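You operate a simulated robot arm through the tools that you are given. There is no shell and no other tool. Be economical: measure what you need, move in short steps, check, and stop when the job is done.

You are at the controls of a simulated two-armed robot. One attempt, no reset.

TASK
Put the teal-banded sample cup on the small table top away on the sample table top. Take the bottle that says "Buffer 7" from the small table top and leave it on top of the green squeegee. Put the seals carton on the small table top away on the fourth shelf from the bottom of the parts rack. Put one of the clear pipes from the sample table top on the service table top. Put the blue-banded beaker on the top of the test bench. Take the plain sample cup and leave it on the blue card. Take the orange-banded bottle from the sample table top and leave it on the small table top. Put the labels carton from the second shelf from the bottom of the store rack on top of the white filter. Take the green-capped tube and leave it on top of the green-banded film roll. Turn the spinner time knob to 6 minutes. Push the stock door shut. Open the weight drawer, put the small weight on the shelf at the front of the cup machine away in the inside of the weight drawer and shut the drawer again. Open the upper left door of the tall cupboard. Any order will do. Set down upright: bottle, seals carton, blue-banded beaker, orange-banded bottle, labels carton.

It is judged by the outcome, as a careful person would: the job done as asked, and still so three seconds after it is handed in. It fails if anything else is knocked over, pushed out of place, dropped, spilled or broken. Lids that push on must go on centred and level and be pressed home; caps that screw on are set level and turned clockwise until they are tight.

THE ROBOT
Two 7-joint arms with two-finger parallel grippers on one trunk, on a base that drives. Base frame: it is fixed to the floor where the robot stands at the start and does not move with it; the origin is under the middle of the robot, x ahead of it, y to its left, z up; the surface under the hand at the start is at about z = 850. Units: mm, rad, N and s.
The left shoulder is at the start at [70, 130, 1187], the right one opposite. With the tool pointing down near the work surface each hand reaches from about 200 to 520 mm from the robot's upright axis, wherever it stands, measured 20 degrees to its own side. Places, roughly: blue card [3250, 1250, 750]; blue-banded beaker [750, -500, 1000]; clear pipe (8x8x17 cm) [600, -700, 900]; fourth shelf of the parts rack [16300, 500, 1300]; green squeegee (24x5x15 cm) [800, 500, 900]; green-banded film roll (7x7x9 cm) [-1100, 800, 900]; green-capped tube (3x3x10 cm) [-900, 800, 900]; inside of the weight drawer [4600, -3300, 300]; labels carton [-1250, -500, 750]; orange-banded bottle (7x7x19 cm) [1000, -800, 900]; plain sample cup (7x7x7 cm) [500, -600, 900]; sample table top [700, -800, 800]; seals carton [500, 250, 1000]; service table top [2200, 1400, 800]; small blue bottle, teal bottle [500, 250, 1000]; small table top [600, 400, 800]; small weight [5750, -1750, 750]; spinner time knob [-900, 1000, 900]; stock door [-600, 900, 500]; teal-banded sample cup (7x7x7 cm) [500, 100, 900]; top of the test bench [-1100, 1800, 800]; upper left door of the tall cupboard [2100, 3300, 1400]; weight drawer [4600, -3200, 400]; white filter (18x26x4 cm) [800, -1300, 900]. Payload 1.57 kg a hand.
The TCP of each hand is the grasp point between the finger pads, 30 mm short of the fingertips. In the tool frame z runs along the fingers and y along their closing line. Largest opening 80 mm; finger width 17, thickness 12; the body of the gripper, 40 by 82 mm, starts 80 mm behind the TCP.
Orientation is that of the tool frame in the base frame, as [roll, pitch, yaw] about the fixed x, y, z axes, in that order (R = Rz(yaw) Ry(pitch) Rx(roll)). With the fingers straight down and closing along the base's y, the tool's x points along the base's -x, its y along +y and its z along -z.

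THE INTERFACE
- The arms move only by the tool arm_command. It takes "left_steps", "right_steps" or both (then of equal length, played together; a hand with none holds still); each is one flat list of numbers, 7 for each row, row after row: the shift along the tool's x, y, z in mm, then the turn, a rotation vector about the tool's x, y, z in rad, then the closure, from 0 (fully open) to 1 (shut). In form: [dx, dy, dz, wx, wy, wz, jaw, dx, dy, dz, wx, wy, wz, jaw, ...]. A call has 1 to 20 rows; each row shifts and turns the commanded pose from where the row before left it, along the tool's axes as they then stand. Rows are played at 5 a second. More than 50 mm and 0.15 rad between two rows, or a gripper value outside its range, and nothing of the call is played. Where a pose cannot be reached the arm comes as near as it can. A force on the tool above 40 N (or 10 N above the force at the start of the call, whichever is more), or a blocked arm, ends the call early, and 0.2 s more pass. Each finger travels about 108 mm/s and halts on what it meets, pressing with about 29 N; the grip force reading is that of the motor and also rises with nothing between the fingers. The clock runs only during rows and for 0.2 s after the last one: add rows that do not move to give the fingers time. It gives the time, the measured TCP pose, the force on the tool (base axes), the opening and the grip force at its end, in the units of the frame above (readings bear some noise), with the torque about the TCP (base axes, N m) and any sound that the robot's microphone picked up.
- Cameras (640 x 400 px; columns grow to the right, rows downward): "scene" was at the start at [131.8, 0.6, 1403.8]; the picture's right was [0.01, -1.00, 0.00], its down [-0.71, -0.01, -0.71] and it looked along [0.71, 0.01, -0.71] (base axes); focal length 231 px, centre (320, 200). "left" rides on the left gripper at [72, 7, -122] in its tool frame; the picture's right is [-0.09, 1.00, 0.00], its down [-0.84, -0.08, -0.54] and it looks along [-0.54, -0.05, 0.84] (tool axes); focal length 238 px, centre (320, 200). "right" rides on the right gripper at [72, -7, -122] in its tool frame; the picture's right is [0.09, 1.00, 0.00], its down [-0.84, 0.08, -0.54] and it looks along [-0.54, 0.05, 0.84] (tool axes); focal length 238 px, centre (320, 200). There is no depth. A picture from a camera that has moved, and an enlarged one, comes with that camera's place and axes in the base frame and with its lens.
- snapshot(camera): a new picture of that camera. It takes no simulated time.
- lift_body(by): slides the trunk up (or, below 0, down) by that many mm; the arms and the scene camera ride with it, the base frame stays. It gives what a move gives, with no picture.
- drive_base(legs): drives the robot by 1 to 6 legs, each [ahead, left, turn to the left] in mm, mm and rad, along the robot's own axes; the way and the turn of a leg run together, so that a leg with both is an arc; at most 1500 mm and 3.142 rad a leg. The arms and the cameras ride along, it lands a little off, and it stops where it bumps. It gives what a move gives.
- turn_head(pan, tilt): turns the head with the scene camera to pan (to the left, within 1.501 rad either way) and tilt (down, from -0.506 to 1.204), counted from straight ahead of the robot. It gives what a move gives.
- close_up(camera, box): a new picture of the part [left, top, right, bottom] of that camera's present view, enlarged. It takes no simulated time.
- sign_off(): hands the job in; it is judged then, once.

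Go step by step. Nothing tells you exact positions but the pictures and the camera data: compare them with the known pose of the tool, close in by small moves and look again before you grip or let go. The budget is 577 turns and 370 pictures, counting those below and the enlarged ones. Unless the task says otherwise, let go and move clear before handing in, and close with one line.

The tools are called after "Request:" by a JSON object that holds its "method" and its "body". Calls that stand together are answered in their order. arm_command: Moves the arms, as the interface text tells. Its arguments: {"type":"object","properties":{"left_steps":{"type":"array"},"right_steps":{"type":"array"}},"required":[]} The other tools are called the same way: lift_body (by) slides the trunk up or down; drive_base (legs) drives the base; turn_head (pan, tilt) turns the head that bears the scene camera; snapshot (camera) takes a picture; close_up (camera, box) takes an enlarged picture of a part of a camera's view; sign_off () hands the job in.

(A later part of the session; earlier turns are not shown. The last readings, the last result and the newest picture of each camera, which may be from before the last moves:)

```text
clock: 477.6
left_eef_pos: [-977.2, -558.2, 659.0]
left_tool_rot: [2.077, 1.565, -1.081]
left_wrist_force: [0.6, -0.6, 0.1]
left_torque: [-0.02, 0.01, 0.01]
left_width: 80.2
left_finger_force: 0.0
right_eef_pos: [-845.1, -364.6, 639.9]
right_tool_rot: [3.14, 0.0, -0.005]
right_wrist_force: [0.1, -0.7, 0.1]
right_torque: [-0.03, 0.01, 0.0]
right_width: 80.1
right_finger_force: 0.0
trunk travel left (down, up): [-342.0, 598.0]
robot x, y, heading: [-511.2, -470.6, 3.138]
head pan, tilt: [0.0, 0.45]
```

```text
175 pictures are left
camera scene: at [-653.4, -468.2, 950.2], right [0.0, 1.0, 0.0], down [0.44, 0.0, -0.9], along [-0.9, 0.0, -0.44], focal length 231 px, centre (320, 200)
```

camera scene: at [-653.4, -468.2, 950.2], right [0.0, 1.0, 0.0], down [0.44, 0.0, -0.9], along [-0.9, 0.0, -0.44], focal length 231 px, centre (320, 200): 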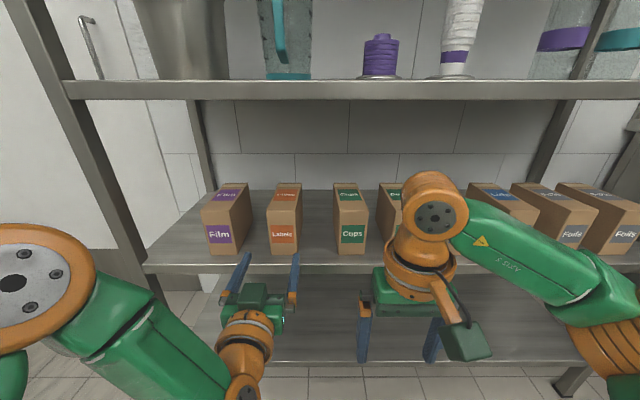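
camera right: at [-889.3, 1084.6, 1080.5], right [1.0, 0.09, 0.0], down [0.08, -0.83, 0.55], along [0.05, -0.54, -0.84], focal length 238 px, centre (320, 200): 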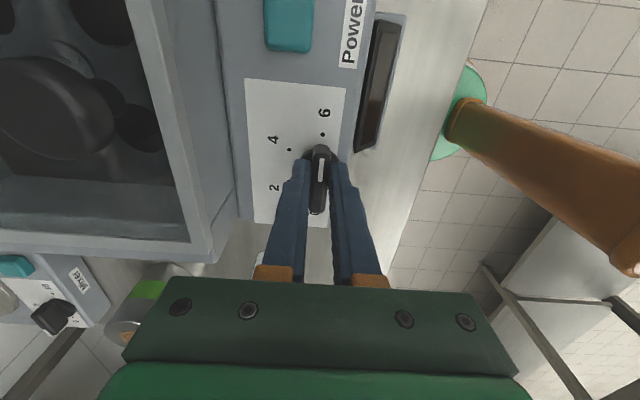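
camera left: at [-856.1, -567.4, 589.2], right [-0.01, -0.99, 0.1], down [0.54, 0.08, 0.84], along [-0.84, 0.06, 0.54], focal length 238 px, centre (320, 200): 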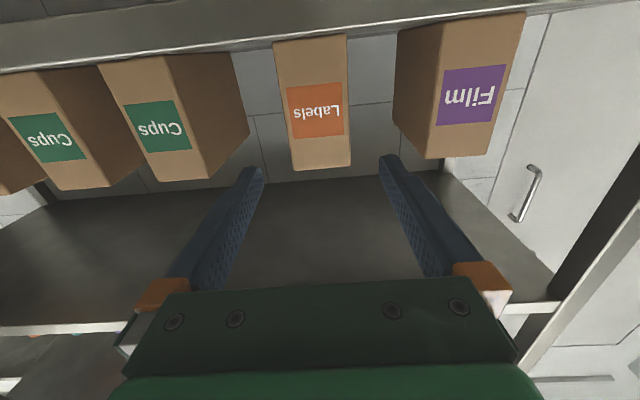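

Labels carton lies centred between the fingers. Tuck the right hand a bit more and advance.

Request:
{"method": "arm_command", "body": {"right_steps": [30, 0, -20, 0, 0, 0, 0, 30, 0, -20, 0, 0, 0, 0]}}

Request:
{"method": "drive_base", "body": {"legs": [[100, 0, 0]]}}

Request:
{"method": "snapshot", "body": {"camera": "left"}}

```text
clock: 478.2
left_eef_pos: [-977.2, -557.9, 661.8]
left_tool_rot: [1.964, 1.563, -1.189]
left_wrist_force: [-0.1, -0.3, -0.1]
left_torque: [-0.01, 0.01, -0.02]
left_width: 80.1
left_finger_force: 0.0
right_eef_pos: [-783.3, -366.5, 679.9]
right_tool_rot: [3.142, 0.001, -0.005]
right_wrist_force: [-0.1, -0.2, 0.0]
right_torque: [0.0, -0.03, -0.04]
right_width: 80.0
right_finger_force: 0.1
trunk travel left (down, up): [-342.0, 598.0]
robot x, y, heading: [-512.7, -467.8, 3.142]
head pan, tilt: [0.0, 0.45]
```

```text
clock: 479.3
left_eef_pos: [-1078.6, -556.9, 661.2]
left_tool_rot: [2.102, 1.564, -1.054]
left_wrist_force: [0.8, -0.2, -0.1]
left_torque: [0.02, 0.0, -0.02]
left_width: 80.1
left_finger_force: 0.1
right_eef_pos: [-885.9, -366.5, 679.2]
right_tool_rot: [3.141, 0.0, -0.005]
right_wrist_force: [0.2, 0.0, 0.0]
right_torque: [0.02, -0.01, 0.02]
right_width: 79.9
right_finger_force: 0.1
trunk travel left (down, up): [-342.0, 598.0]
robot x, y, heading: [-613.4, -467.9, 3.139]
head pan, tilt: [0.0, 0.45]
```

```text
174 pictures are left
camera left: at [-957.7, -566.9, 589.2], right [-0.01, -0.99, 0.1], down [0.54, 0.08, 0.84], along [-0.84, 0.06, 0.54], focal length 238 px, centre (320, 200)
```

left: 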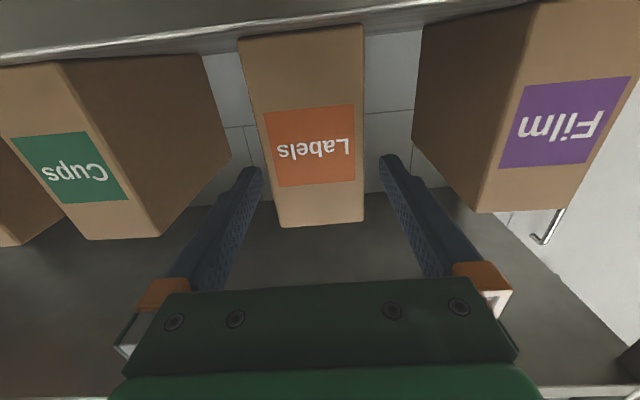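

Request:
{"method": "drive_base", "body": {"legs": [[0, -4, 0]]}}

Request:
{"method": "drive_base", "body": {"legs": [[30, 0, 0]]}}

Request:
{"method": "snapshot", "body": {"camera": "left"}}

```text
clock: 480.0
left_eef_pos: [-1079.4, -553.9, 660.5]
left_tool_rot: [2.027, 1.563, -1.13]
left_wrist_force: [0.2, -0.8, -0.2]
left_torque: [0.0, 0.0, 0.0]
left_width: 79.8
left_finger_force: 0.0
right_eef_pos: [-886.0, -361.7, 679.0]
right_tool_rot: [3.141, 0.0, -0.006]
right_wrist_force: [-0.3, 0.5, -0.2]
right_torque: [0.02, -0.03, 0.0]
right_width: 79.9
right_finger_force: 0.0
trunk travel left (down, up): [-342.0, 598.0]
robot x, y, heading: [-614.5, -461.8, 3.136]
head pan, tilt: [0.0, 0.45]
```

```text
clock: 480.9
left_eef_pos: [-1109.0, -553.9, 660.0]
left_tool_rot: [2.101, 1.564, -1.055]
left_wrist_force: [0.9, -1.0, -0.6]
left_torque: [0.0, -0.02, 0.01]
left_width: 80.3
left_finger_force: 0.0
right_eef_pos: [-915.5, -361.6, 679.9]
right_tool_rot: [3.141, 0.0, -0.005]
right_wrist_force: [-0.1, 0.7, -0.4]
right_torque: [0.01, 0.02, -0.02]
right_width: 80.2
right_finger_force: 0.1
trunk travel left (down, up): [-342.0, 598.0]
robot x, y, heading: [-642.5, -464.6, 3.139]
head pan, tilt: [0.0, 0.45]
```

```text
173 pictures are left
camera left: at [-987.7, -562.6, 589.2], right [-0.01, -0.99, 0.1], down [0.54, 0.08, 0.84], along [-0.84, 0.07, 0.54], focal length 238 px, centre (320, 200)
```

left: 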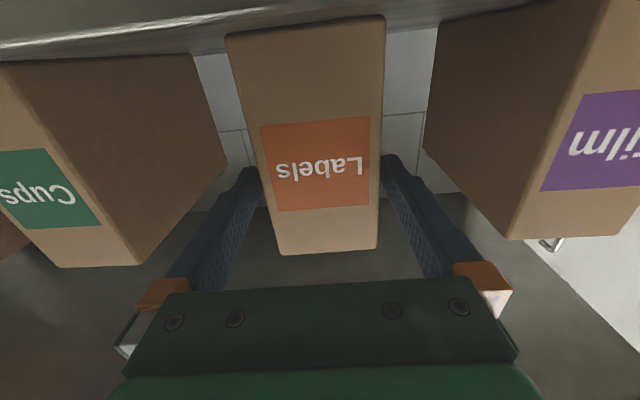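

Request:
{"method": "drive_base", "body": {"legs": [[42, 0, 0]]}}

Request:
{"method": "arm_command", "body": {"left_steps": [0, 0, 0, 0, 0, 0, 0.1, 0, 0, 0, 0, 0, 0, 0.25, 0, 0, 0, 0, 0, 0, 0.3, 0, 0, 0, 0, 0, 0, 0.3]}}

Request:
{"method": "snapshot", "body": {"camera": "left"}}

```text
clock: 481.8
left_eef_pos: [-1150.7, -553.2, 660.5]
left_tool_rot: [2.108, 1.564, -1.046]
left_wrist_force: [0.1, -0.1, -0.6]
left_torque: [0.02, 0.03, 0.03]
left_width: 80.0
left_finger_force: 0.1
right_eef_pos: [-957.9, -361.6, 679.5]
right_tool_rot: [-3.141, -0.002, -0.005]
right_wrist_force: [-0.9, -0.1, -0.1]
right_torque: [0.03, 0.02, -0.02]
right_width: 80.3
right_finger_force: 0.1
trunk travel left (down, up): [-342.0, 598.0]
robot x, y, heading: [-686.3, -464.5, 3.143]
head pan, tilt: [0.0, 0.45]
```

```text
clock: 482.8
left_eef_pos: [-1151.1, -552.7, 660.5]
left_tool_rot: [1.996, 1.566, -1.159]
left_wrist_force: [0.2, -0.3, -0.2]
left_torque: [0.02, 0.07, 0.07]
left_width: 65.8
left_finger_force: 29.1
right_eef_pos: [-958.3, -361.4, 679.6]
right_tool_rot: [-3.14, -0.002, -0.006]
right_wrist_force: [-0.1, 0.5, -0.2]
right_torque: [-0.08, -0.01, -0.03]
right_width: 80.1
right_finger_force: 0.0
trunk travel left (down, up): [-342.0, 598.0]
robot x, y, heading: [-684.2, -464.7, 3.14]
head pan, tilt: [0.0, 0.45]
```

```text
172 pictures are left
camera left: at [-1029.3, -562.8, 589.5], right [-0.01, -0.99, 0.1], down [0.54, 0.08, 0.84], along [-0.84, 0.06, 0.54], focal length 238 px, centre (320, 200)
```

left: 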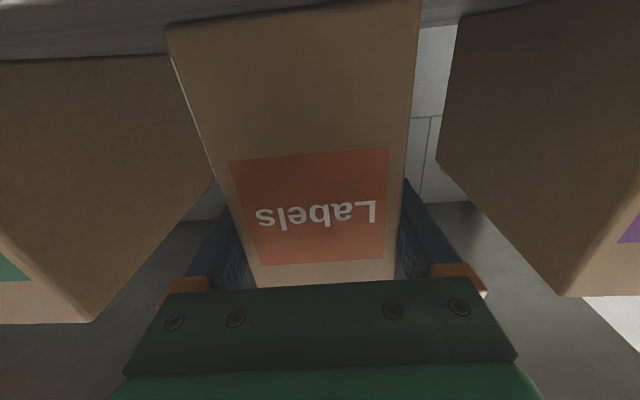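

Carton gripped (66 mm). Lift 30 mm and back out.

Request:
{"method": "lift_body", "body": {"by": 35}}

Request:
{"method": "drive_base", "body": {"legs": [[-400, 0, 0]]}}

Request:
{"method": "snapshot", "body": {"camera": "left"}}

Request:
{"method": "snapshot", "body": {"camera": "scene"}}

```text
clock: 483.6
left_eef_pos: [-1151.0, -552.8, 696.0]
left_tool_rot: [2.172, 1.563, -0.984]
left_wrist_force: [0.2, -0.7, -2.8]
left_torque: [-0.02, -0.08, -0.01]
left_width: 66.0
left_finger_force: 28.7
right_eef_pos: [-958.2, -360.9, 714.0]
right_tool_rot: [3.141, 0.001, -0.007]
right_wrist_force: [-0.3, 0.6, 0.5]
right_torque: [0.03, 0.03, 0.01]
right_width: 80.1
right_finger_force: 0.0
trunk travel left (down, up): [-377.0, 563.0]
robot x, y, heading: [-684.4, -463.4, 3.144]
head pan, tilt: [0.0, 0.45]
```

```text
clock: 486.0
left_eef_pos: [-762.8, -554.5, 694.9]
left_tool_rot: [2.097, 1.564, -1.057]
left_wrist_force: [0.7, 0.1, -3.1]
left_torque: [0.01, -0.06, -0.05]
left_width: 65.9
left_finger_force: 28.8
right_eef_pos: [-569.6, -362.2, 714.5]
right_tool_rot: [3.142, 0.001, -0.004]
right_wrist_force: [-0.1, 0.0, 0.0]
right_torque: [-0.03, 0.03, 0.0]
right_width: 80.0
right_finger_force: 0.0
trunk travel left (down, up): [-377.0, 563.0]
robot x, y, heading: [-294.0, -462.4, 3.143]
head pan, tilt: [0.0, 0.45]
```

```text
171 pictures are left
camera left: at [-641.4, -563.9, 624.2], right [-0.01, -0.99, 0.1], down [0.54, 0.08, 0.84], along [-0.84, 0.06, 0.54], focal length 238 px, centre (320, 200)
```

left: 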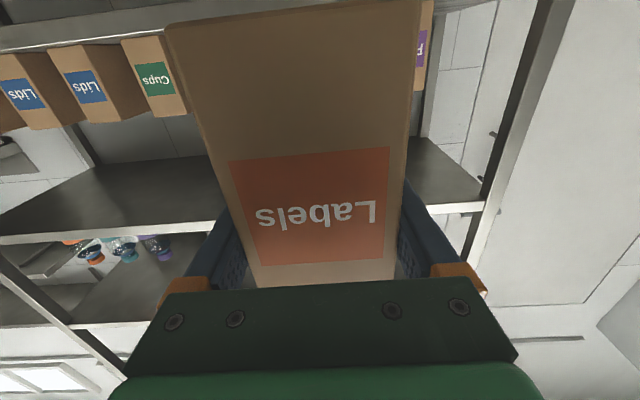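

```text
170 pictures are left
camera scene: at [-438.8, -464.6, 985.2], right [0.0, 1.0, 0.0], down [0.44, 0.0, -0.9], along [-0.9, 0.0, -0.44], focal length 231 px, centre (320, 200)
```

scene: 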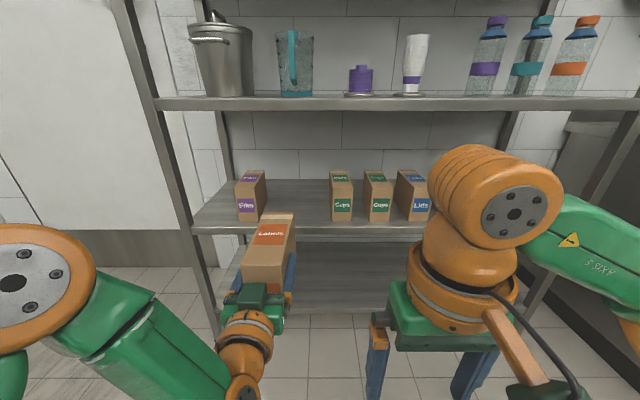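

Raise the trunk, turn toward the sample table's right end, and look for the white filter.

Request:
{"method": "lift_body", "body": {"by": 400}}

Request:
{"method": "drive_base", "body": {"legs": [[0, 0, 3.14], [0, -900, 0]]}}

Request:
{"method": "turn_head", "body": {"pan": 0, "tilt": 0.55}}

Request:
{"method": "snapshot", "body": {"camera": "scene"}}

```text
clock: 489.8
left_eef_pos: [-763.8, -554.2, 1094.6]
left_tool_rot: [2.148, 1.564, -1.01]
left_wrist_force: [0.5, 0.1, -2.9]
left_torque: [-0.02, -0.08, -0.01]
left_width: 66.0
left_finger_force: 29.1
right_eef_pos: [-570.5, -363.5, 1115.3]
right_tool_rot: [-3.141, 0.001, -0.002]
right_wrist_force: [0.2, -0.1, -0.3]
right_torque: [-0.02, 0.0, 0.0]
right_width: 80.1
right_finger_force: 0.1
trunk travel left (down, up): [-777.0, 163.0]
robot x, y, heading: [-300.3, -463.7, 3.137]
head pan, tilt: [0.0, 0.45]
```

```text
clock: 501.9
left_eef_pos: [154.9, -1291.2, 1094.3]
left_tool_rot: [2.195, 1.563, 2.163]
left_wrist_force: [0.2, 0.1, -3.9]
left_torque: [0.0, 0.12, 0.02]
left_width: 66.0
left_finger_force: 28.6
right_eef_pos: [-42.3, -1479.1, 1114.6]
right_tool_rot: [3.141, -0.001, 3.122]
right_wrist_force: [-0.5, -0.2, 0.2]
right_torque: [0.0, -0.01, 0.0]
right_width: 80.1
right_finger_force: 0.1
trunk travel left (down, up): [-777.0, 163.0]
robot x, y, heading: [-310.2, -1371.6, -0.018]
head pan, tilt: [0.0, 0.45]
```

```text
clock: 502.6
left_eef_pos: [154.6, -1291.4, 1094.7]
left_tool_rot: [2.171, 1.562, 2.142]
left_wrist_force: [0.4, -0.5, -2.8]
left_torque: [-0.01, 0.1, -0.01]
left_width: 66.0
left_finger_force: 28.9
right_eef_pos: [-41.3, -1480.4, 1114.0]
right_tool_rot: [-3.141, 0.002, 3.118]
right_wrist_force: [0.4, -0.1, 0.6]
right_torque: [0.0, 0.0, -0.02]
right_width: 80.0
right_finger_force: 0.0
trunk travel left (down, up): [-777.0, 163.0]
robot x, y, heading: [-314.0, -1371.3, -0.019]
head pan, tilt: [0.0, 0.55]
```

```text
169 pictures are left
camera scene: at [-172.0, -1376.7, 1376.1], right [-0.02, -1.0, 0.0], down [-0.52, 0.01, -0.85], along [0.85, -0.02, -0.52], focal length 231 px, centre (320, 200)
```

scene: 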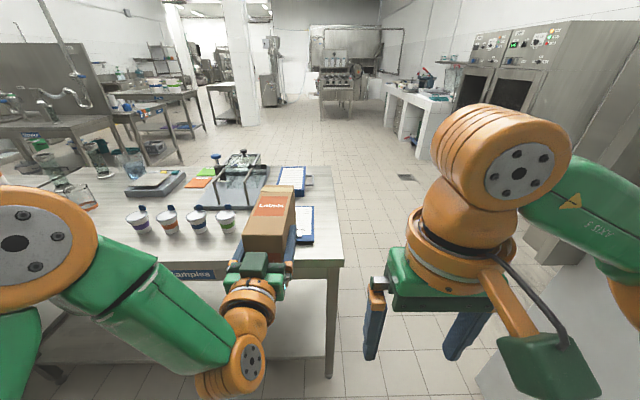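

Request:
{"method": "close_up", "body": {"camera": "scene", "box": [180, 140, 350, 270]}}

```text
3.08 times, centred on (265, 205) of scene
camera zoom: at [-172.0, -1376.7, 1376.1], right [-0.02, -1.0, 0.0], down [-0.52, 0.01, -0.85], along [0.85, -0.02, -0.52], focal length 710 px, centre (489, 185)
```

zoom: 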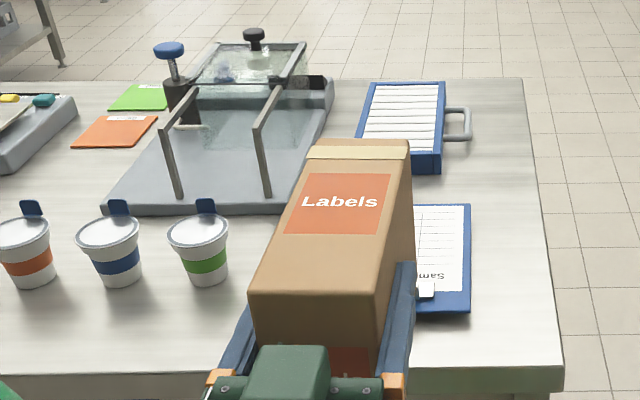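

The white filter is the pleated panel in the blue frame, centre ≈(818,-1269), top ≈890. I'll approach from the table's right end facing +y.

Request:
{"method": "drive_base", "body": {"legs": [[0, -430, 0.018], [1200, 0, 0], [0, 0, 1.571]]}}

Request:
{"method": "snapshot", "body": {"camera": "scene"}}

```text
clock: 507.5
left_eef_pos: [480.6, -1724.8, 1099.6]
left_tool_rot: [0.614, 1.564, 0.584]
left_wrist_force: [0.7, 0.0, -3.1]
left_torque: [-0.03, 0.13, -0.02]
left_width: 66.0
left_finger_force: 29.0
right_eef_pos: [285.9, -1913.0, 1118.5]
right_tool_rot: [-3.14, 0.016, 3.119]
right_wrist_force: [0.4, -0.3, -0.4]
right_torque: [0.02, -0.02, -0.05]
right_width: 80.0
right_finger_force: 0.0
trunk travel left (down, up): [-777.0, 163.0]
robot x, y, heading: [26.3, -1812.9, -0.022]
head pan, tilt: [0.0, 0.55]
stopped in leg 2: the robot was blocked; the commanded pose is now the measured one
```

```text
167 pictures are left
camera scene: at [151.4, -1808.8, 1378.1], right [-0.02, -1.0, 0.0], down [-0.51, 0.01, -0.86], along [0.86, -0.02, -0.51], focal length 231 px, centre (320, 200)
```

scene: 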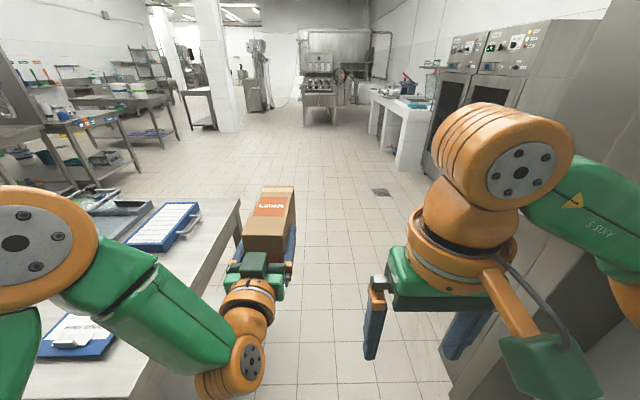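

Blocked – probably the right elbow against the partition's end. Back a bit, shift toward the table and try again.

Request:
{"method": "drive_base", "body": {"legs": [[-60, 0, 0.022], [0, 105, 0]]}}

Request:
{"method": "turn_head", "body": {"pan": -1.2, "tilt": 0.5}}

Request:
{"method": "snapshot", "body": {"camera": "scene"}}

```text
clock: 509.2
left_eef_pos: [433.2, -1614.9, 1094.8]
left_tool_rot: [2.111, 1.559, 2.105]
left_wrist_force: [-0.6, -0.6, -3.1]
left_torque: [-0.01, 0.14, 0.02]
left_width: 65.7
left_finger_force: 29.1
right_eef_pos: [241.0, -1808.4, 1114.7]
right_tool_rot: [3.138, -0.001, -3.139]
right_wrist_force: [-0.1, -0.1, 0.4]
right_torque: [0.04, 0.01, -0.02]
right_width: 80.2
right_finger_force: 0.1
trunk travel left (down, up): [-777.0, 163.0]
robot x, y, heading: [-32.4, -1704.5, 0.008]
head pan, tilt: [0.0, 0.55]
```

```text
clock: 510.6
left_eef_pos: [433.1, -1610.6, 1094.4]
left_tool_rot: [2.322, 1.562, 2.315]
left_wrist_force: [0.1, 0.0, -3.5]
left_torque: [-0.02, 0.14, 0.02]
left_width: 65.7
left_finger_force: 29.1
right_eef_pos: [241.2, -1804.1, 1113.4]
right_tool_rot: [3.141, 0.001, -3.14]
right_wrist_force: [0.5, 0.5, -0.2]
right_torque: [0.01, 0.01, 0.04]
right_width: 79.9
right_finger_force: 0.0
trunk travel left (down, up): [-777.0, 163.0]
robot x, y, heading: [-32.5, -1708.3, 0.005]
head pan, tilt: [-1.201, 0.499]
```

```text
166 pictures are left
camera scene: at [52.9, -1788.9, 1380.7], right [-0.93, -0.37, 0.0], down [-0.18, 0.45, -0.88], along [0.32, -0.82, -0.48], focal length 231 px, centre (320, 200)
```

scene: 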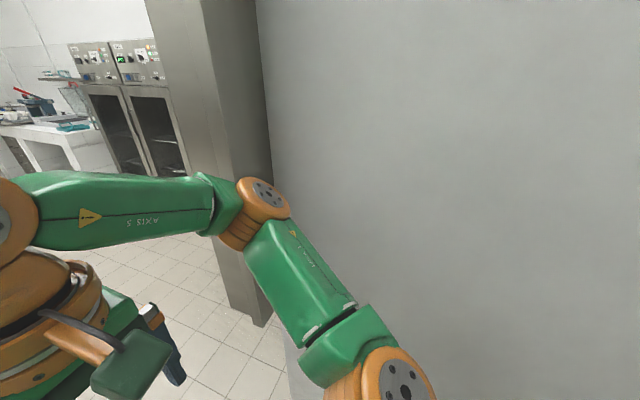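

The right elbow is close to the partition wall. Extend the right hand forward to pull the elbow in, then continue.

Request:
{"method": "arm_command", "body": {"right_steps": [-35, 0, 10, 0, 0, 0, 0, -35, 0, 10, 0, 0, 0, 0, -35, 0, 15, 0, 0, 0, 0, -30, 10, 15, 0, 0, 0, 0]}}

Request:
{"method": "snapshot", "body": {"camera": "scene"}}

Request:
{"method": "drive_base", "body": {"legs": [[900, 0, 0]]}}

```text
clock: 511.6
left_eef_pos: [435.1, -1609.3, 1094.5]
left_tool_rot: [2.452, 1.563, 2.446]
left_wrist_force: [0.3, 0.0, -3.4]
left_torque: [-0.04, 0.12, 0.01]
left_width: 66.0
left_finger_force: 29.3
right_eef_pos: [376.9, -1795.4, 1063.2]
right_tool_rot: [-3.139, -0.002, -3.141]
right_wrist_force: [0.0, 0.2, -0.5]
right_torque: [-0.01, 0.03, 0.0]
right_width: 80.1
right_finger_force: 0.0
trunk travel left (down, up): [-777.0, 163.0]
robot x, y, heading: [-34.0, -1703.8, 0.01]
head pan, tilt: [-1.201, 0.499]
```

```text
165 pictures are left
camera scene: at [54.3, -1788.2, 1380.7], right [-0.93, -0.37, 0.0], down [-0.18, 0.44, -0.88], along [0.32, -0.82, -0.48], focal length 231 px, centre (320, 200)
```

scene: 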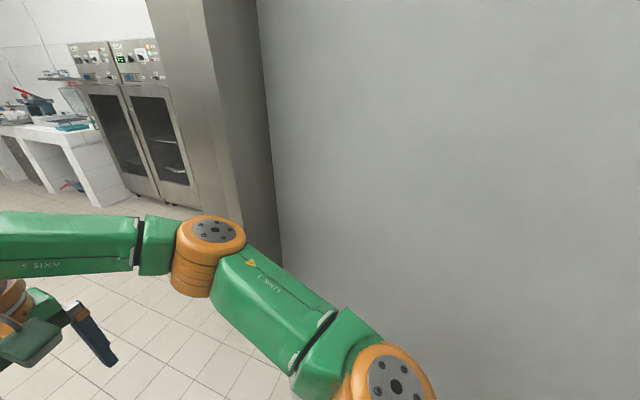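

```text
clock: 516.4
left_eef_pos: [1333.6, -1615.7, 1093.9]
left_tool_rot: [2.25, 1.561, 2.234]
left_wrist_force: [-0.1, 0.8, -1.5]
left_torque: [0.04, 0.12, 0.03]
left_width: 65.7
left_finger_force: 28.5
right_eef_pos: [1275.6, -1800.1, 1064.8]
right_tool_rot: [-3.141, 0.0, 3.133]
right_wrist_force: [-0.5, -0.1, 0.6]
right_torque: [-0.02, -0.01, 0.0]
right_width: 79.7
right_finger_force: 0.1
trunk travel left (down, up): [-777.0, 163.0]
robot x, y, heading: [866.8, -1707.4, -0.008]
head pan, tilt: [-1.201, 0.499]
```

Request:
{"method": "drive_base", "body": {"legs": [[0, -55, 0], [0, 0, 1.579]]}}

Request:
{"method": "turn_head", "body": {"pan": 0, "tilt": 0.7}}

Request:
{"method": "snapshot", "body": {"camera": "scene"}}

Request:
{"method": "snapshot", "body": {"camera": "right"}}

```text
clock: 521.1
left_eef_pos: [785.0, -1293.6, 1094.8]
left_tool_rot: [2.3, 1.562, -2.436]
left_wrist_force: [0.1, 0.2, -2.4]
left_torque: [-0.13, -0.03, -0.01]
left_width: 65.6
left_finger_force: 28.7
right_eef_pos: [968.0, -1354.7, 1063.5]
right_tool_rot: [3.141, 0.001, -1.587]
right_wrist_force: [-0.2, 0.1, 0.0]
right_torque: [-0.01, 0.02, 0.01]
right_width: 79.9
right_finger_force: 0.2
trunk travel left (down, up): [-777.0, 163.0]
robot x, y, heading: [871.7, -1763.6, 1.558]
head pan, tilt: [-1.201, 0.499]
```

```text
clock: 522.5
left_eef_pos: [784.1, -1292.9, 1093.6]
left_tool_rot: [2.32, 1.561, -2.416]
left_wrist_force: [0.1, 1.1, -2.8]
left_torque: [-0.12, 0.0, 0.0]
left_width: 66.1
left_finger_force: 28.8
right_eef_pos: [969.0, -1354.3, 1063.5]
right_tool_rot: [-3.141, 0.0, -1.585]
right_wrist_force: [0.0, 0.1, -0.9]
right_torque: [-0.01, 0.0, 0.0]
right_width: 79.9
right_finger_force: 0.0
trunk travel left (down, up): [-777.0, 163.0]
robot x, y, heading: [874.6, -1759.6, 1.557]
head pan, tilt: [0.0, 0.7]
```

```text
164 pictures are left
camera scene: at [871.2, -1625.0, 1362.9], right [1.0, -0.01, 0.0], down [-0.01, -0.64, -0.76], along [0.01, 0.76, -0.64], focal length 231 px, centre (320, 200)
```

scene: 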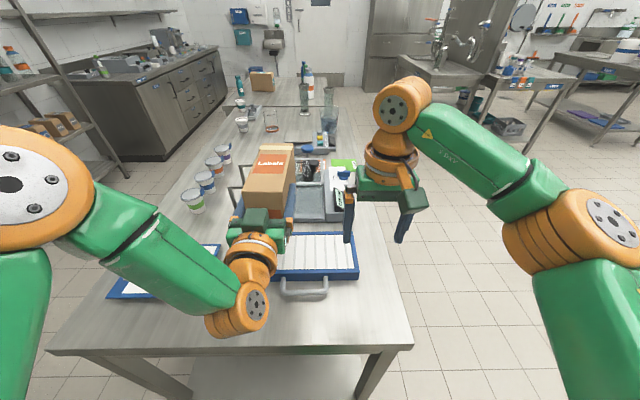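

```text
163 pictures are left
camera right: at [974.7, -1426.6, 1186.2], right [-1.0, -0.08, 0.0], down [-0.06, 0.84, 0.54], along [-0.04, 0.54, -0.84], focal length 238 px, centre (320, 200)
```

right: 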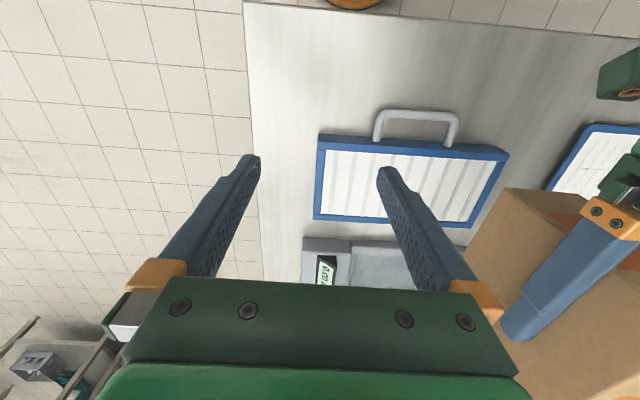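

Filter body spans about x 720–967, y -1325…-1200 (centre (843,-1261)). Shift the carton over its centre, raise the right hand for safety.

Request:
{"method": "arm_command", "body": {"right_steps": [30, 0, -40, 0, 0, 0, 0, 30, 0, -40, 0, 0, 0, 0]}}

Request:
{"method": "drive_base", "body": {"legs": [[18, -56, 0.014]]}}

Request:
{"method": "lift_body", "body": {"by": -85}}

Request:
{"method": "snapshot", "body": {"camera": "scene"}}

Request:
{"method": "snapshot", "body": {"camera": "left"}}

Request:
{"method": "snapshot", "body": {"camera": "right"}}

```text
clock: 523.1
left_eef_pos: [784.2, -1296.3, 1096.8]
left_tool_rot: [2.1, 1.562, -2.638]
left_wrist_force: [-0.6, -1.2, -3.5]
left_torque: [-0.12, 0.0, 0.01]
left_width: 65.8
left_finger_force: 28.4
right_eef_pos: [968.7, -1418.9, 1147.4]
right_tool_rot: [3.141, 0.003, -1.587]
right_wrist_force: [-0.5, -1.1, -0.1]
right_torque: [0.04, 0.01, -0.03]
right_width: 80.1
right_finger_force: 0.0
trunk travel left (down, up): [-777.0, 163.0]
robot x, y, heading: [872.6, -1757.7, 1.556]
head pan, tilt: [0.0, 0.7]
```

```text
clock: 524.1
left_eef_pos: [829.0, -1278.5, 1094.4]
left_tool_rot: [2.876, 1.563, -1.848]
left_wrist_force: [0.0, 0.0, -3.2]
left_torque: [-0.08, 0.0, -0.03]
left_width: 66.2
left_finger_force: 28.4
right_eef_pos: [1013.6, -1399.1, 1146.6]
right_tool_rot: [-3.136, 0.001, -1.572]
right_wrist_force: [-0.4, -0.3, 0.2]
right_torque: [0.01, -0.05, -0.01]
right_width: 80.2
right_finger_force: 0.0
trunk travel left (down, up): [-777.0, 163.0]
robot x, y, heading: [924.0, -1743.9, 1.572]
head pan, tilt: [0.0, 0.7]
```

```text
clock: 525.3
left_eef_pos: [832.9, -1277.2, 1009.7]
left_tool_rot: [2.327, 1.563, -2.394]
left_wrist_force: [-0.6, -1.1, -3.4]
left_torque: [-0.11, 0.0, 0.02]
left_width: 65.7
left_finger_force: 29.1
right_eef_pos: [1019.4, -1397.2, 1060.0]
right_tool_rot: [-3.142, 0.0, -1.572]
right_wrist_force: [-0.1, -0.3, 0.2]
right_torque: [-0.01, 0.04, -0.02]
right_width: 80.0
right_finger_force: 0.0
trunk travel left (down, up): [-692.0, 248.0]
robot x, y, heading: [924.3, -1745.8, 1.573]
head pan, tilt: [0.0, 0.7]
```

```text
162 pictures are left
camera scene: at [924.9, -1607.9, 1277.9], right [1.0, 0.0, 0.0], down [0.0, -0.64, -0.76], along [0.0, 0.76, -0.64], focal length 231 px, centre (320, 200)
```

scene: 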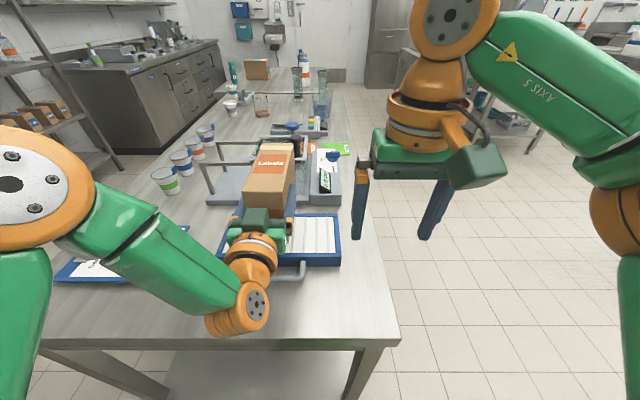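

```text
161 pictures are left
camera left: at [824.1, -1400.7, 938.7], right [-0.99, 0.01, 0.1], down [0.08, -0.54, 0.84], along [0.06, 0.84, 0.53], focal length 238 px, centre (320, 200)
```

left: 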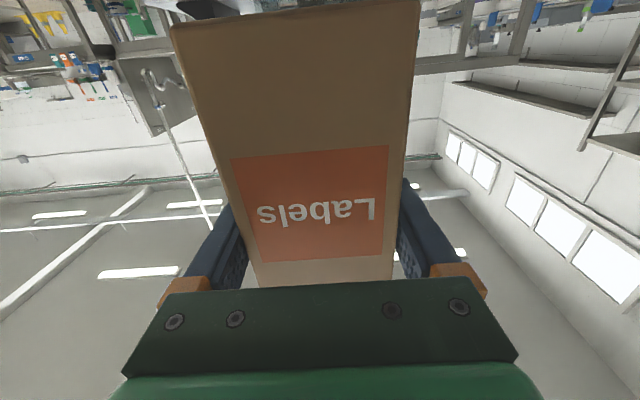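

```text
160 pictures are left
camera right: at [1026.6, -1469.1, 1182.8], right [-1.0, -0.09, 0.0], down [-0.08, 0.84, 0.54], along [-0.05, 0.54, -0.84], focal length 238 px, centre (320, 200)
```

right: 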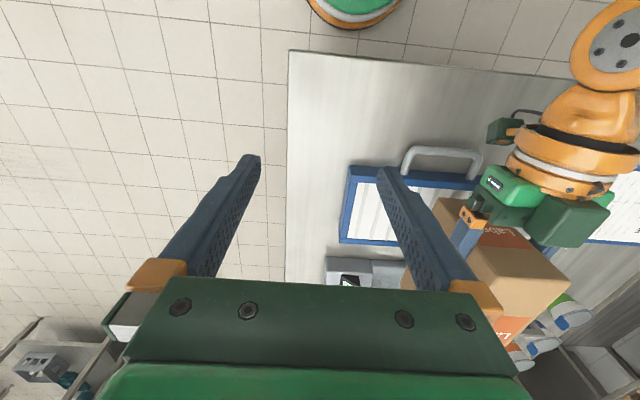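

Alignment agrees. Shift 9 mm in +x and lower.

Request:
{"method": "drive_base", "body": {"legs": [[0, -9, 0]]}}

Request:
{"method": "lift_body", "body": {"by": -32}}

Request:
{"method": "snapshot", "body": {"camera": "scene"}}

```text
clock: 526.0
left_eef_pos: [841.2, -1275.8, 1009.1]
left_tool_rot: [2.455, 1.563, -2.264]
left_wrist_force: [1.5, 0.4, -3.6]
left_torque: [-0.08, 0.01, -0.01]
left_width: 66.0
left_finger_force: 29.5
right_eef_pos: [1026.3, -1397.2, 1060.4]
right_tool_rot: [-3.141, 0.0, -1.572]
right_wrist_force: [-0.5, -0.4, -0.5]
right_torque: [0.04, -0.05, -0.02]
right_width: 79.7
right_finger_force: 0.1
trunk travel left (down, up): [-692.0, 248.0]
robot x, y, heading: [935.3, -1744.2, 1.573]
head pan, tilt: [0.0, 0.7]
```

```text
clock: 526.8
left_eef_pos: [842.2, -1278.3, 976.1]
left_tool_rot: [2.304, 1.559, -2.418]
left_wrist_force: [-0.1, 0.3, -3.2]
left_torque: [-0.11, -0.01, -0.02]
left_width: 65.9
left_finger_force: 28.5
right_eef_pos: [1028.8, -1396.7, 1026.8]
right_tool_rot: [3.141, 0.0, -1.572]
right_wrist_force: [-0.8, 0.1, 0.3]
right_torque: [0.03, -0.02, 0.0]
right_width: 80.0
right_finger_force: 0.0
trunk travel left (down, up): [-660.0, 280.0]
robot x, y, heading: [933.1, -1740.1, 1.576]
head pan, tilt: [0.0, 0.7]
```

```text
159 pictures are left
camera scene: at [934.5, -1608.0, 1245.9], right [1.0, 0.0, 0.0], down [0.0, -0.64, -0.76], along [0.0, 0.76, -0.64], focal length 231 px, centre (320, 200)
```

scene: 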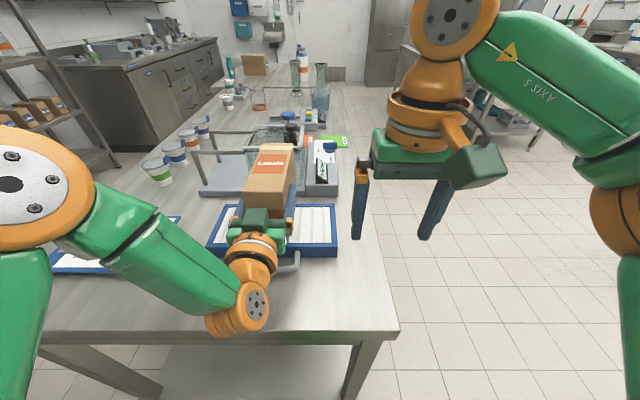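

Request:
{"method": "lift_body", "body": {"by": -3}}

Request:
{"method": "lift_body", "body": {"by": -2}}

Request:
{"method": "lift_body", "body": {"by": -2}}

```text
clock: 527.3
left_eef_pos: [843.6, -1276.5, 973.6]
left_tool_rot: [2.334, 1.56, -2.389]
left_wrist_force: [-0.7, -0.2, -2.6]
left_torque: [-0.16, 0.02, 0.02]
left_width: 65.8
left_finger_force: 28.9
right_eef_pos: [1029.2, -1396.6, 1024.6]
right_tool_rot: [-3.141, -0.001, -1.571]
right_wrist_force: [-0.1, -0.1, -0.3]
right_torque: [-0.02, -0.02, 0.04]
right_width: 80.1
right_finger_force: 0.1
trunk travel left (down, up): [-657.0, 283.0]
robot x, y, heading: [933.0, -1742.4, 1.572]
head pan, tilt: [0.0, 0.7]
```

```text
clock: 527.9
left_eef_pos: [843.3, -1277.1, 971.5]
left_tool_rot: [2.334, 1.561, -2.386]
left_wrist_force: [-0.5, 0.3, -3.6]
left_torque: [-0.1, -0.04, 0.03]
left_width: 65.9
left_finger_force: 28.8
right_eef_pos: [1029.6, -1397.4, 1023.9]
right_tool_rot: [-3.142, 0.002, -1.574]
right_wrist_force: [-0.6, 0.7, 0.3]
right_torque: [0.0, -0.01, -0.03]
right_width: 79.9
right_finger_force: 0.1
trunk travel left (down, up): [-655.0, 285.0]
robot x, y, heading: [933.6, -1741.8, 1.573]
head pan, tilt: [0.0, 0.7]
```

```text
clock: 528.4
left_eef_pos: [842.5, -1277.0, 970.2]
left_tool_rot: [2.338, 1.56, -2.385]
left_wrist_force: [-0.3, -0.7, -2.3]
left_torque: [-0.1, -0.01, 0.0]
left_width: 65.9
left_finger_force: 28.4
right_eef_pos: [1027.4, -1397.3, 1021.4]
right_tool_rot: [3.141, 0.001, -1.573]
right_wrist_force: [-0.7, 0.0, -1.0]
right_torque: [0.01, 0.03, -0.02]
right_width: 80.2
right_finger_force: 0.0
trunk travel left (down, up): [-653.0, 287.0]
robot x, y, heading: [932.6, -1744.7, 1.572]
head pan, tilt: [0.0, 0.7]
```

Request:
{"method": "lift_body", "body": {"by": -2}}

Request:
{"method": "lift_body", "body": {"by": -2}}

Request:
{"method": "lift_body", "body": {"by": -2}}

Request:
{"method": "lift_body", "body": {"by": -2}}

```text
clock: 528.9
left_eef_pos: [842.4, -1277.6, 968.2]
left_tool_rot: [2.334, 1.56, -2.387]
left_wrist_force: [-0.4, -0.4, -2.5]
left_torque: [-0.12, 0.0, 0.0]
left_width: 66.2
left_finger_force: 29.7
right_eef_pos: [1028.0, -1396.5, 1020.0]
right_tool_rot: [-3.141, 0.0, -1.572]
right_wrist_force: [0.8, 1.5, 0.0]
right_torque: [-0.03, -0.03, -0.01]
right_width: 79.9
right_finger_force: 0.0
trunk travel left (down, up): [-651.0, 289.0]
robot x, y, heading: [931.9, -1746.5, 1.573]
head pan, tilt: [0.0, 0.7]
```

```text
clock: 529.4
left_eef_pos: [842.2, -1277.9, 966.6]
left_tool_rot: [2.294, 1.562, -2.428]
left_wrist_force: [0.6, 0.1, -2.2]
left_torque: [-0.02, -0.04, 0.01]
left_width: 65.7
left_finger_force: 28.7
right_eef_pos: [1029.8, -1397.5, 1017.3]
right_tool_rot: [3.141, 0.0, -1.573]
right_wrist_force: [0.7, -0.5, 0.6]
right_torque: [-0.01, 0.0, -0.03]
right_width: 80.1
right_finger_force: 0.1
trunk travel left (down, up): [-649.0, 291.0]
robot x, y, heading: [931.8, -1743.3, 1.573]
head pan, tilt: [0.0, 0.7]
```

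```text
clock: 529.9
left_eef_pos: [843.3, -1276.9, 967.2]
left_tool_rot: [1.876, 1.564, -2.844]
left_wrist_force: [-1.3, 4.0, 6.3]
left_torque: [0.94, -0.26, 0.14]
left_width: 66.2
left_finger_force: 29.6
right_eef_pos: [1028.1, -1398.5, 1016.4]
right_tool_rot: [3.14, 0.003, -1.572]
right_wrist_force: [0.3, -0.1, 0.1]
right_torque: [0.02, 0.0, 0.03]
right_width: 80.0
right_finger_force: 0.1
trunk travel left (down, up): [-647.0, 293.0]
robot x, y, heading: [935.3, -1740.8, 1.566]
head pan, tilt: [0.0, 0.7]
```

```text
clock: 530.5
left_eef_pos: [841.1, -1278.1, 966.0]
left_tool_rot: [1.349, 1.564, 2.915]
left_wrist_force: [-2.8, 10.0, 26.6]
left_torque: [-0.49, -0.3, 0.08]
left_width: 66.1
left_finger_force: 28.7
right_eef_pos: [1027.9, -1398.8, 1013.7]
right_tool_rot: [3.139, 0.003, -1.574]
right_wrist_force: [-0.1, 0.5, 0.6]
right_torque: [0.0, -0.02, -0.01]
right_width: 79.8
right_finger_force: 0.0
trunk travel left (down, up): [-645.0, 295.0]
robot x, y, heading: [931.8, -1744.1, 1.572]
head pan, tilt: [0.0, 0.7]
```

Contact (27 N). Relieve 2 mm, open, and withdraw straight back.

Request:
{"method": "lift_body", "body": {"by": 2}}

Request:
{"method": "arm_command", "body": {"left_steps": [0, 0, 0, 0, 0, 0, 0.2, 0, 0, 0, 0, 0, 0, 0.1, 0, 0, 0, 0, 0, 0, 0, 0, 0, 0, 0, 0, 0, 0]}}

Request:
{"method": "snapshot", "body": {"camera": "left"}}

```text
clock: 531.0
left_eef_pos: [841.9, -1278.8, 965.1]
left_tool_rot: [2.168, 1.563, -2.556]
left_wrist_force: [-1.6, 6.0, 16.7]
left_torque: [0.34, -0.42, 0.25]
left_width: 65.9
left_finger_force: 29.1
right_eef_pos: [1029.1, -1399.1, 1017.0]
right_tool_rot: [-3.141, 0.001, -1.572]
right_wrist_force: [-0.4, -0.6, 0.1]
right_torque: [0.02, -0.02, 0.0]
right_width: 80.2
right_finger_force: 0.0
trunk travel left (down, up): [-647.0, 293.0]
robot x, y, heading: [934.5, -1746.1, 1.572]
head pan, tilt: [0.0, 0.7]
```

```text
clock: 532.0
left_eef_pos: [841.9, -1278.0, 964.2]
left_tool_rot: [2.307, 1.561, -2.415]
left_wrist_force: [-0.2, 0.1, 0.2]
left_torque: [0.01, 0.03, -0.03]
left_width: 79.9
left_finger_force: 0.0
right_eef_pos: [1029.3, -1399.3, 1015.5]
right_tool_rot: [3.14, 0.0, -1.573]
right_wrist_force: [0.3, 0.1, -0.2]
right_torque: [-0.02, 0.02, -0.01]
right_width: 80.0
right_finger_force: 0.0
trunk travel left (down, up): [-647.0, 293.0]
robot x, y, heading: [935.4, -1741.9, 1.573]
head pan, tilt: [0.0, 0.7]
```

```text
158 pictures are left
camera left: at [833.4, -1401.2, 893.7], right [-0.99, 0.01, 0.1], down [0.08, -0.54, 0.84], along [0.06, 0.84, 0.53], focal length 238 px, centre (320, 200)
```

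left: 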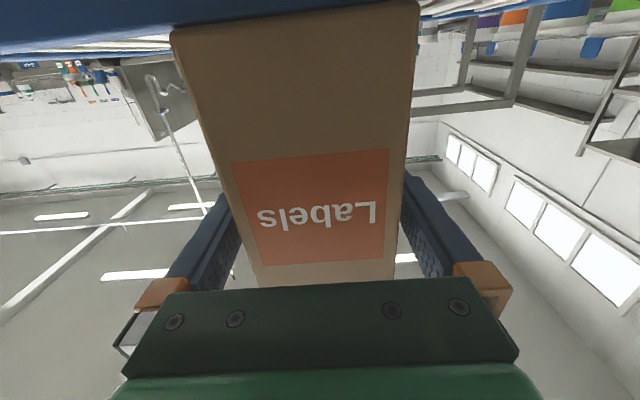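

Request:
{"method": "drive_base", "body": {"legs": [[-130, 0, 0]]}}

Request:
{"method": "snapshot", "body": {"camera": "left"}}

Request:
{"method": "snapshot", "body": {"camera": "scene"}}

```text
clock: 533.2
left_eef_pos: [843.1, -1405.2, 963.9]
left_tool_rot: [2.357, 1.56, -2.368]
left_wrist_force: [-0.1, -0.7, 0.1]
left_torque: [-0.01, 0.0, -0.01]
left_width: 80.2
left_finger_force: 0.1
right_eef_pos: [1029.7, -1525.8, 1015.1]
right_tool_rot: [3.139, 0.0, -1.575]
right_wrist_force: [0.7, 0.3, 1.0]
right_torque: [-0.04, 0.0, 0.03]
right_width: 79.9
right_finger_force: 0.1
trunk travel left (down, up): [-647.0, 293.0]
robot x, y, heading: [931.4, -1874.4, 1.568]
head pan, tilt: [0.0, 0.7]
```

```text
157 pictures are left
camera left: at [834.2, -1528.4, 893.4], right [-0.99, 0.01, 0.1], down [0.08, -0.54, 0.84], along [0.06, 0.84, 0.53], focal length 238 px, centre (320, 200)
```

left: 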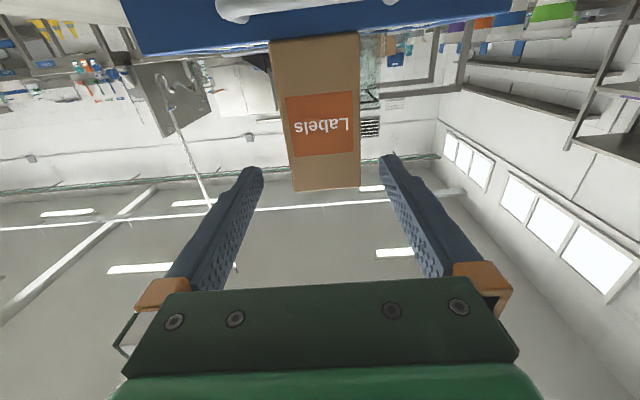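

```text
156 pictures are left
camera scene: at [934.8, -1735.6, 1232.8], right [1.0, 0.0, 0.0], down [0.0, -0.65, -0.76], along [0.0, 0.76, -0.65], focal length 231 px, centre (320, 200)
```

scene: 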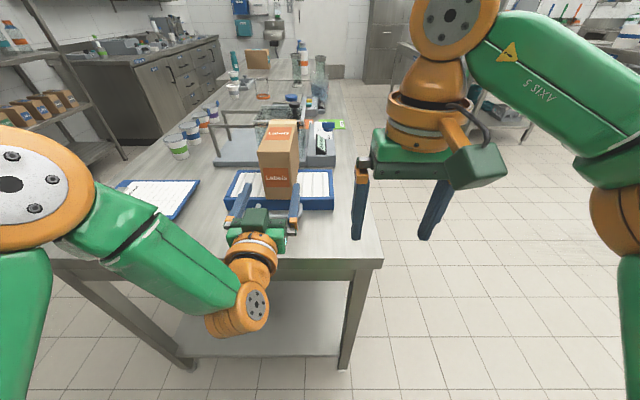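

Labels carton stands on the filter. Raise up and travel back to the near side of the small table for the seals carton.

Request:
{"method": "lift_body", "body": {"by": 180}}

Request:
{"method": "drive_base", "body": {"legs": [[60, 0, 0], [0, 1290, 0], [0, 0, -1.571], [0, 1000, 0], [0, 1020, 0]]}}

Request:
{"method": "turn_head", "body": {"pan": 0, "tilt": 0.6}}

Request:
{"method": "snapshot", "body": {"camera": "scene"}}

```text
clock: 535.2
left_eef_pos: [842.2, -1406.2, 1144.4]
left_tool_rot: [2.255, 1.561, -2.467]
left_wrist_force: [-0.2, 0.9, -0.2]
left_torque: [-0.01, 0.0, -0.01]
left_width: 80.0
left_finger_force: 0.1
right_eef_pos: [1028.2, -1526.1, 1195.9]
right_tool_rot: [3.139, 0.001, -1.574]
right_wrist_force: [0.2, 0.7, -0.2]
right_torque: [0.02, -0.02, -0.03]
right_width: 80.0
right_finger_force: 0.2
trunk travel left (down, up): [-827.0, 113.0]
robot x, y, heading: [930.6, -1871.9, 1.566]
head pan, tilt: [0.0, 0.7]
```

```text
clock: 555.8
left_eef_pos: [118.8, 307.5, 1145.6]
left_tool_rot: [2.21, 1.56, 2.197]
left_wrist_force: [-0.6, -0.4, -0.7]
left_torque: [0.01, 0.0, 0.02]
left_width: 79.9
left_finger_force: 0.0
right_eef_pos: [0.0, 122.4, 1195.0]
right_tool_rot: [3.141, 0.001, 3.136]
right_wrist_force: [0.5, 0.8, 0.3]
right_torque: [0.01, 0.03, 0.0]
right_width: 79.9
right_finger_force: 0.0
trunk travel left (down, up): [-827.0, 113.0]
robot x, y, heading: [-347.9, 217.5, -0.008]
head pan, tilt: [0.0, 0.7]
```

```text
clock: 556.5
left_eef_pos: [118.7, 309.2, 1144.4]
left_tool_rot: [2.246, 1.562, 2.235]
left_wrist_force: [0.5, -0.1, 0.1]
left_torque: [0.0, 0.0, 0.01]
left_width: 79.9
left_finger_force: 0.1
right_eef_pos: [-1.0, 124.1, 1195.8]
right_tool_rot: [3.138, 0.0, 3.137]
right_wrist_force: [-0.4, 0.3, 0.0]
right_torque: [0.01, -0.02, 0.03]
right_width: 79.9
right_finger_force: 0.1
trunk travel left (down, up): [-827.0, 113.0]
robot x, y, heading: [-347.4, 215.2, -0.006]
head pan, tilt: [0.0, 0.6]
```

```text
155 pictures are left
camera scene: at [-207.1, 217.6, 1421.6], right [0.0, -1.0, 0.0], down [-0.57, 0.0, -0.82], along [0.82, 0.0, -0.57], focal length 231 px, centre (320, 200)
```

scene: 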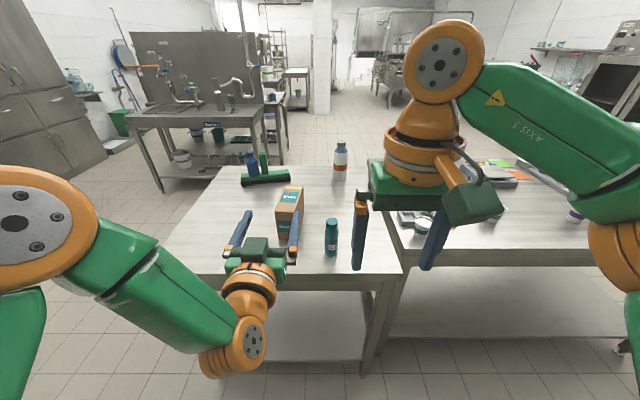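

Request:
{"method": "close_up", "body": {"camera": "scene", "box": [220, 130, 380, 280]}}

```text
2.67 times, centred on (300, 205) of scene
camera zoom: at [-207.1, 217.6, 1421.6], right [0.0, -1.0, 0.0], down [-0.57, 0.0, -0.82], along [0.82, 0.0, -0.57], focal length 615 px, centre (373, 187)
```

zoom: 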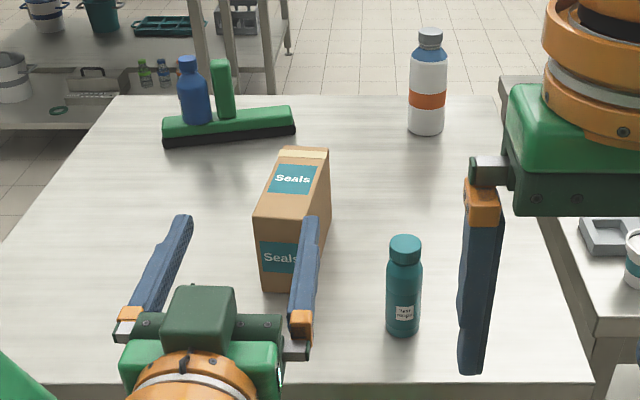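

Seals carton: near face mid (379,331), ~66 wide, yaw ≈-0.11. The teal bottle stands at (309,181), so I raise the right hand first, then align.

Request:
{"method": "arm_command", "body": {"right_steps": [20, 0, -40, 0, 0, 0, 0, 20, 0, -40, 0, 0, 0, 0, 20, 0, -40, 0, 0, 0, 0, 0, 0, -30, 0, 0, 0, 0]}}

Request:
{"method": "lift_body", "body": {"by": -214}}

Request:
{"method": "drive_base", "body": {"legs": [[0, 0, -0.104], [153, 101, 0]]}}

Request:
{"method": "snapshot", "body": {"camera": "left"}}

Request:
{"method": "snapshot", "body": {"camera": "scene"}}

```text
clock: 557.5
left_eef_pos: [120.1, 308.6, 1143.9]
left_tool_rot: [2.232, 1.561, 2.221]
left_wrist_force: [0.1, -0.2, -0.5]
left_torque: [0.02, -0.02, -0.01]
left_width: 80.1
left_finger_force: 0.1
right_eef_pos: [-65.0, 118.2, 1296.9]
right_tool_rot: [3.138, 0.002, 3.138]
right_wrist_force: [0.7, -1.0, 0.4]
right_torque: [0.02, 0.03, 0.0]
right_width: 79.8
right_finger_force: 0.0
right hand out of reach, approached as far as the arm can: row 3, 4
trunk travel left (down, up): [-827.0, 113.0]
robot x, y, heading: [-345.2, 217.0, -0.0]
head pan, tilt: [0.0, 0.6]
```

```text
clock: 559.8
left_eef_pos: [119.4, 309.2, 930.9]
left_tool_rot: [2.25, 1.563, 2.235]
left_wrist_force: [0.7, 0.0, 0.0]
left_torque: [0.01, 0.01, 0.01]
left_width: 80.0
left_finger_force: 0.1
right_eef_pos: [-64.4, 120.1, 1083.0]
right_tool_rot: [3.141, 0.0, 3.138]
right_wrist_force: [0.1, -0.3, -0.5]
right_torque: [0.0, -0.02, -0.03]
right_width: 80.1
right_finger_force: 0.1
trunk travel left (down, up): [-613.0, 327.0]
robot x, y, heading: [-346.4, 219.9, -0.007]
head pan, tilt: [0.0, 0.6]
```

```text
clock: 561.8
left_eef_pos: [289.5, 341.0, 931.1]
left_tool_rot: [2.154, 1.562, 2.039]
left_wrist_force: [0.7, 0.4, 0.6]
left_torque: [0.02, 0.0, 0.02]
left_width: 80.1
left_finger_force: 0.1
right_eef_pos: [86.0, 172.2, 1083.3]
right_tool_rot: [3.14, 0.002, 3.034]
right_wrist_force: [-0.7, -0.2, -0.4]
right_torque: [0.01, -0.01, 0.01]
right_width: 79.8
right_finger_force: 0.1
trunk travel left (down, up): [-613.0, 327.0]
robot x, y, heading: [-181.2, 299.7, -0.106]
head pan, tilt: [0.0, 0.6]
```

```text
153 pictures are left
camera left: at [167.8, 362.3, 860.2], right [0.12, 0.99, 0.1], down [-0.54, -0.02, 0.84], along [0.83, -0.15, 0.53], focal length 238 px, centre (320, 200)
```

left: 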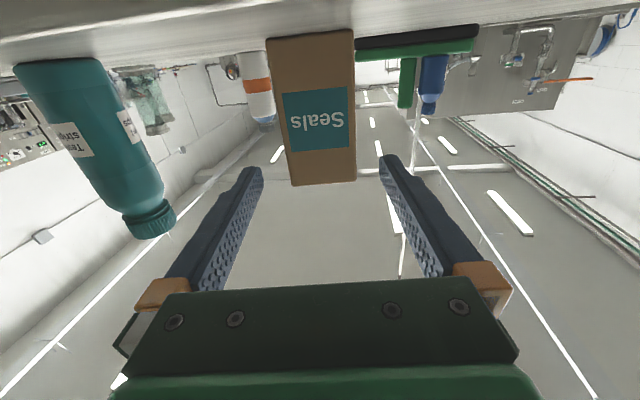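

```text
152 pictures are left
camera scene: at [-45.2, 285.2, 1207.8], right [-0.11, -0.99, 0.0], down [-0.56, 0.06, -0.83], along [0.82, -0.09, -0.56], focal length 231 px, centre (320, 200)
```

scene: 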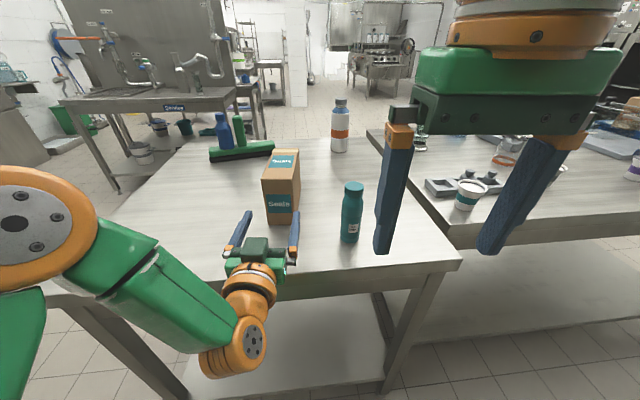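

Request:
{"method": "drive_base", "body": {"legs": [[65, -4, 0]]}}

Request:
{"method": "snapshot", "body": {"camera": "left"}}

```text
clock: 562.9
left_eef_pos: [348.8, 333.1, 928.2]
left_tool_rot: [2.566, 1.553, 2.444]
left_wrist_force: [-0.5, 0.1, 0.1]
left_torque: [-0.01, 0.03, 0.02]
left_width: 80.0
left_finger_force: 0.0
right_eef_pos: [147.6, 163.3, 1081.9]
right_tool_rot: [-3.141, -0.001, 3.035]
right_wrist_force: [0.5, 0.3, -0.1]
right_torque: [0.03, 0.0, 0.01]
right_width: 80.1
right_finger_force: 0.0
trunk travel left (down, up): [-613.0, 327.0]
robot x, y, heading: [-121.5, 292.2, -0.108]
head pan, tilt: [0.0, 0.6]
stopped in leg 1: the force on the tool passed its limit at 130 N (the readings are from after the stop); the commanded pose is now the measured one
```

```text
151 pictures are left
camera left: at [226.0, 353.2, 859.1], right [0.12, 0.99, 0.1], down [-0.53, -0.02, 0.84], along [0.84, -0.16, 0.53], focal length 238 px, centre (320, 200)
```

left: 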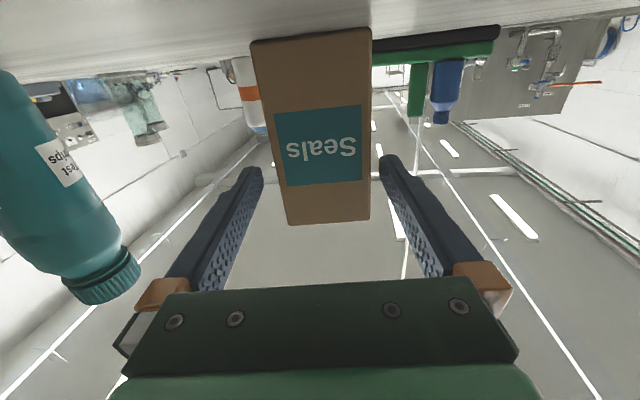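

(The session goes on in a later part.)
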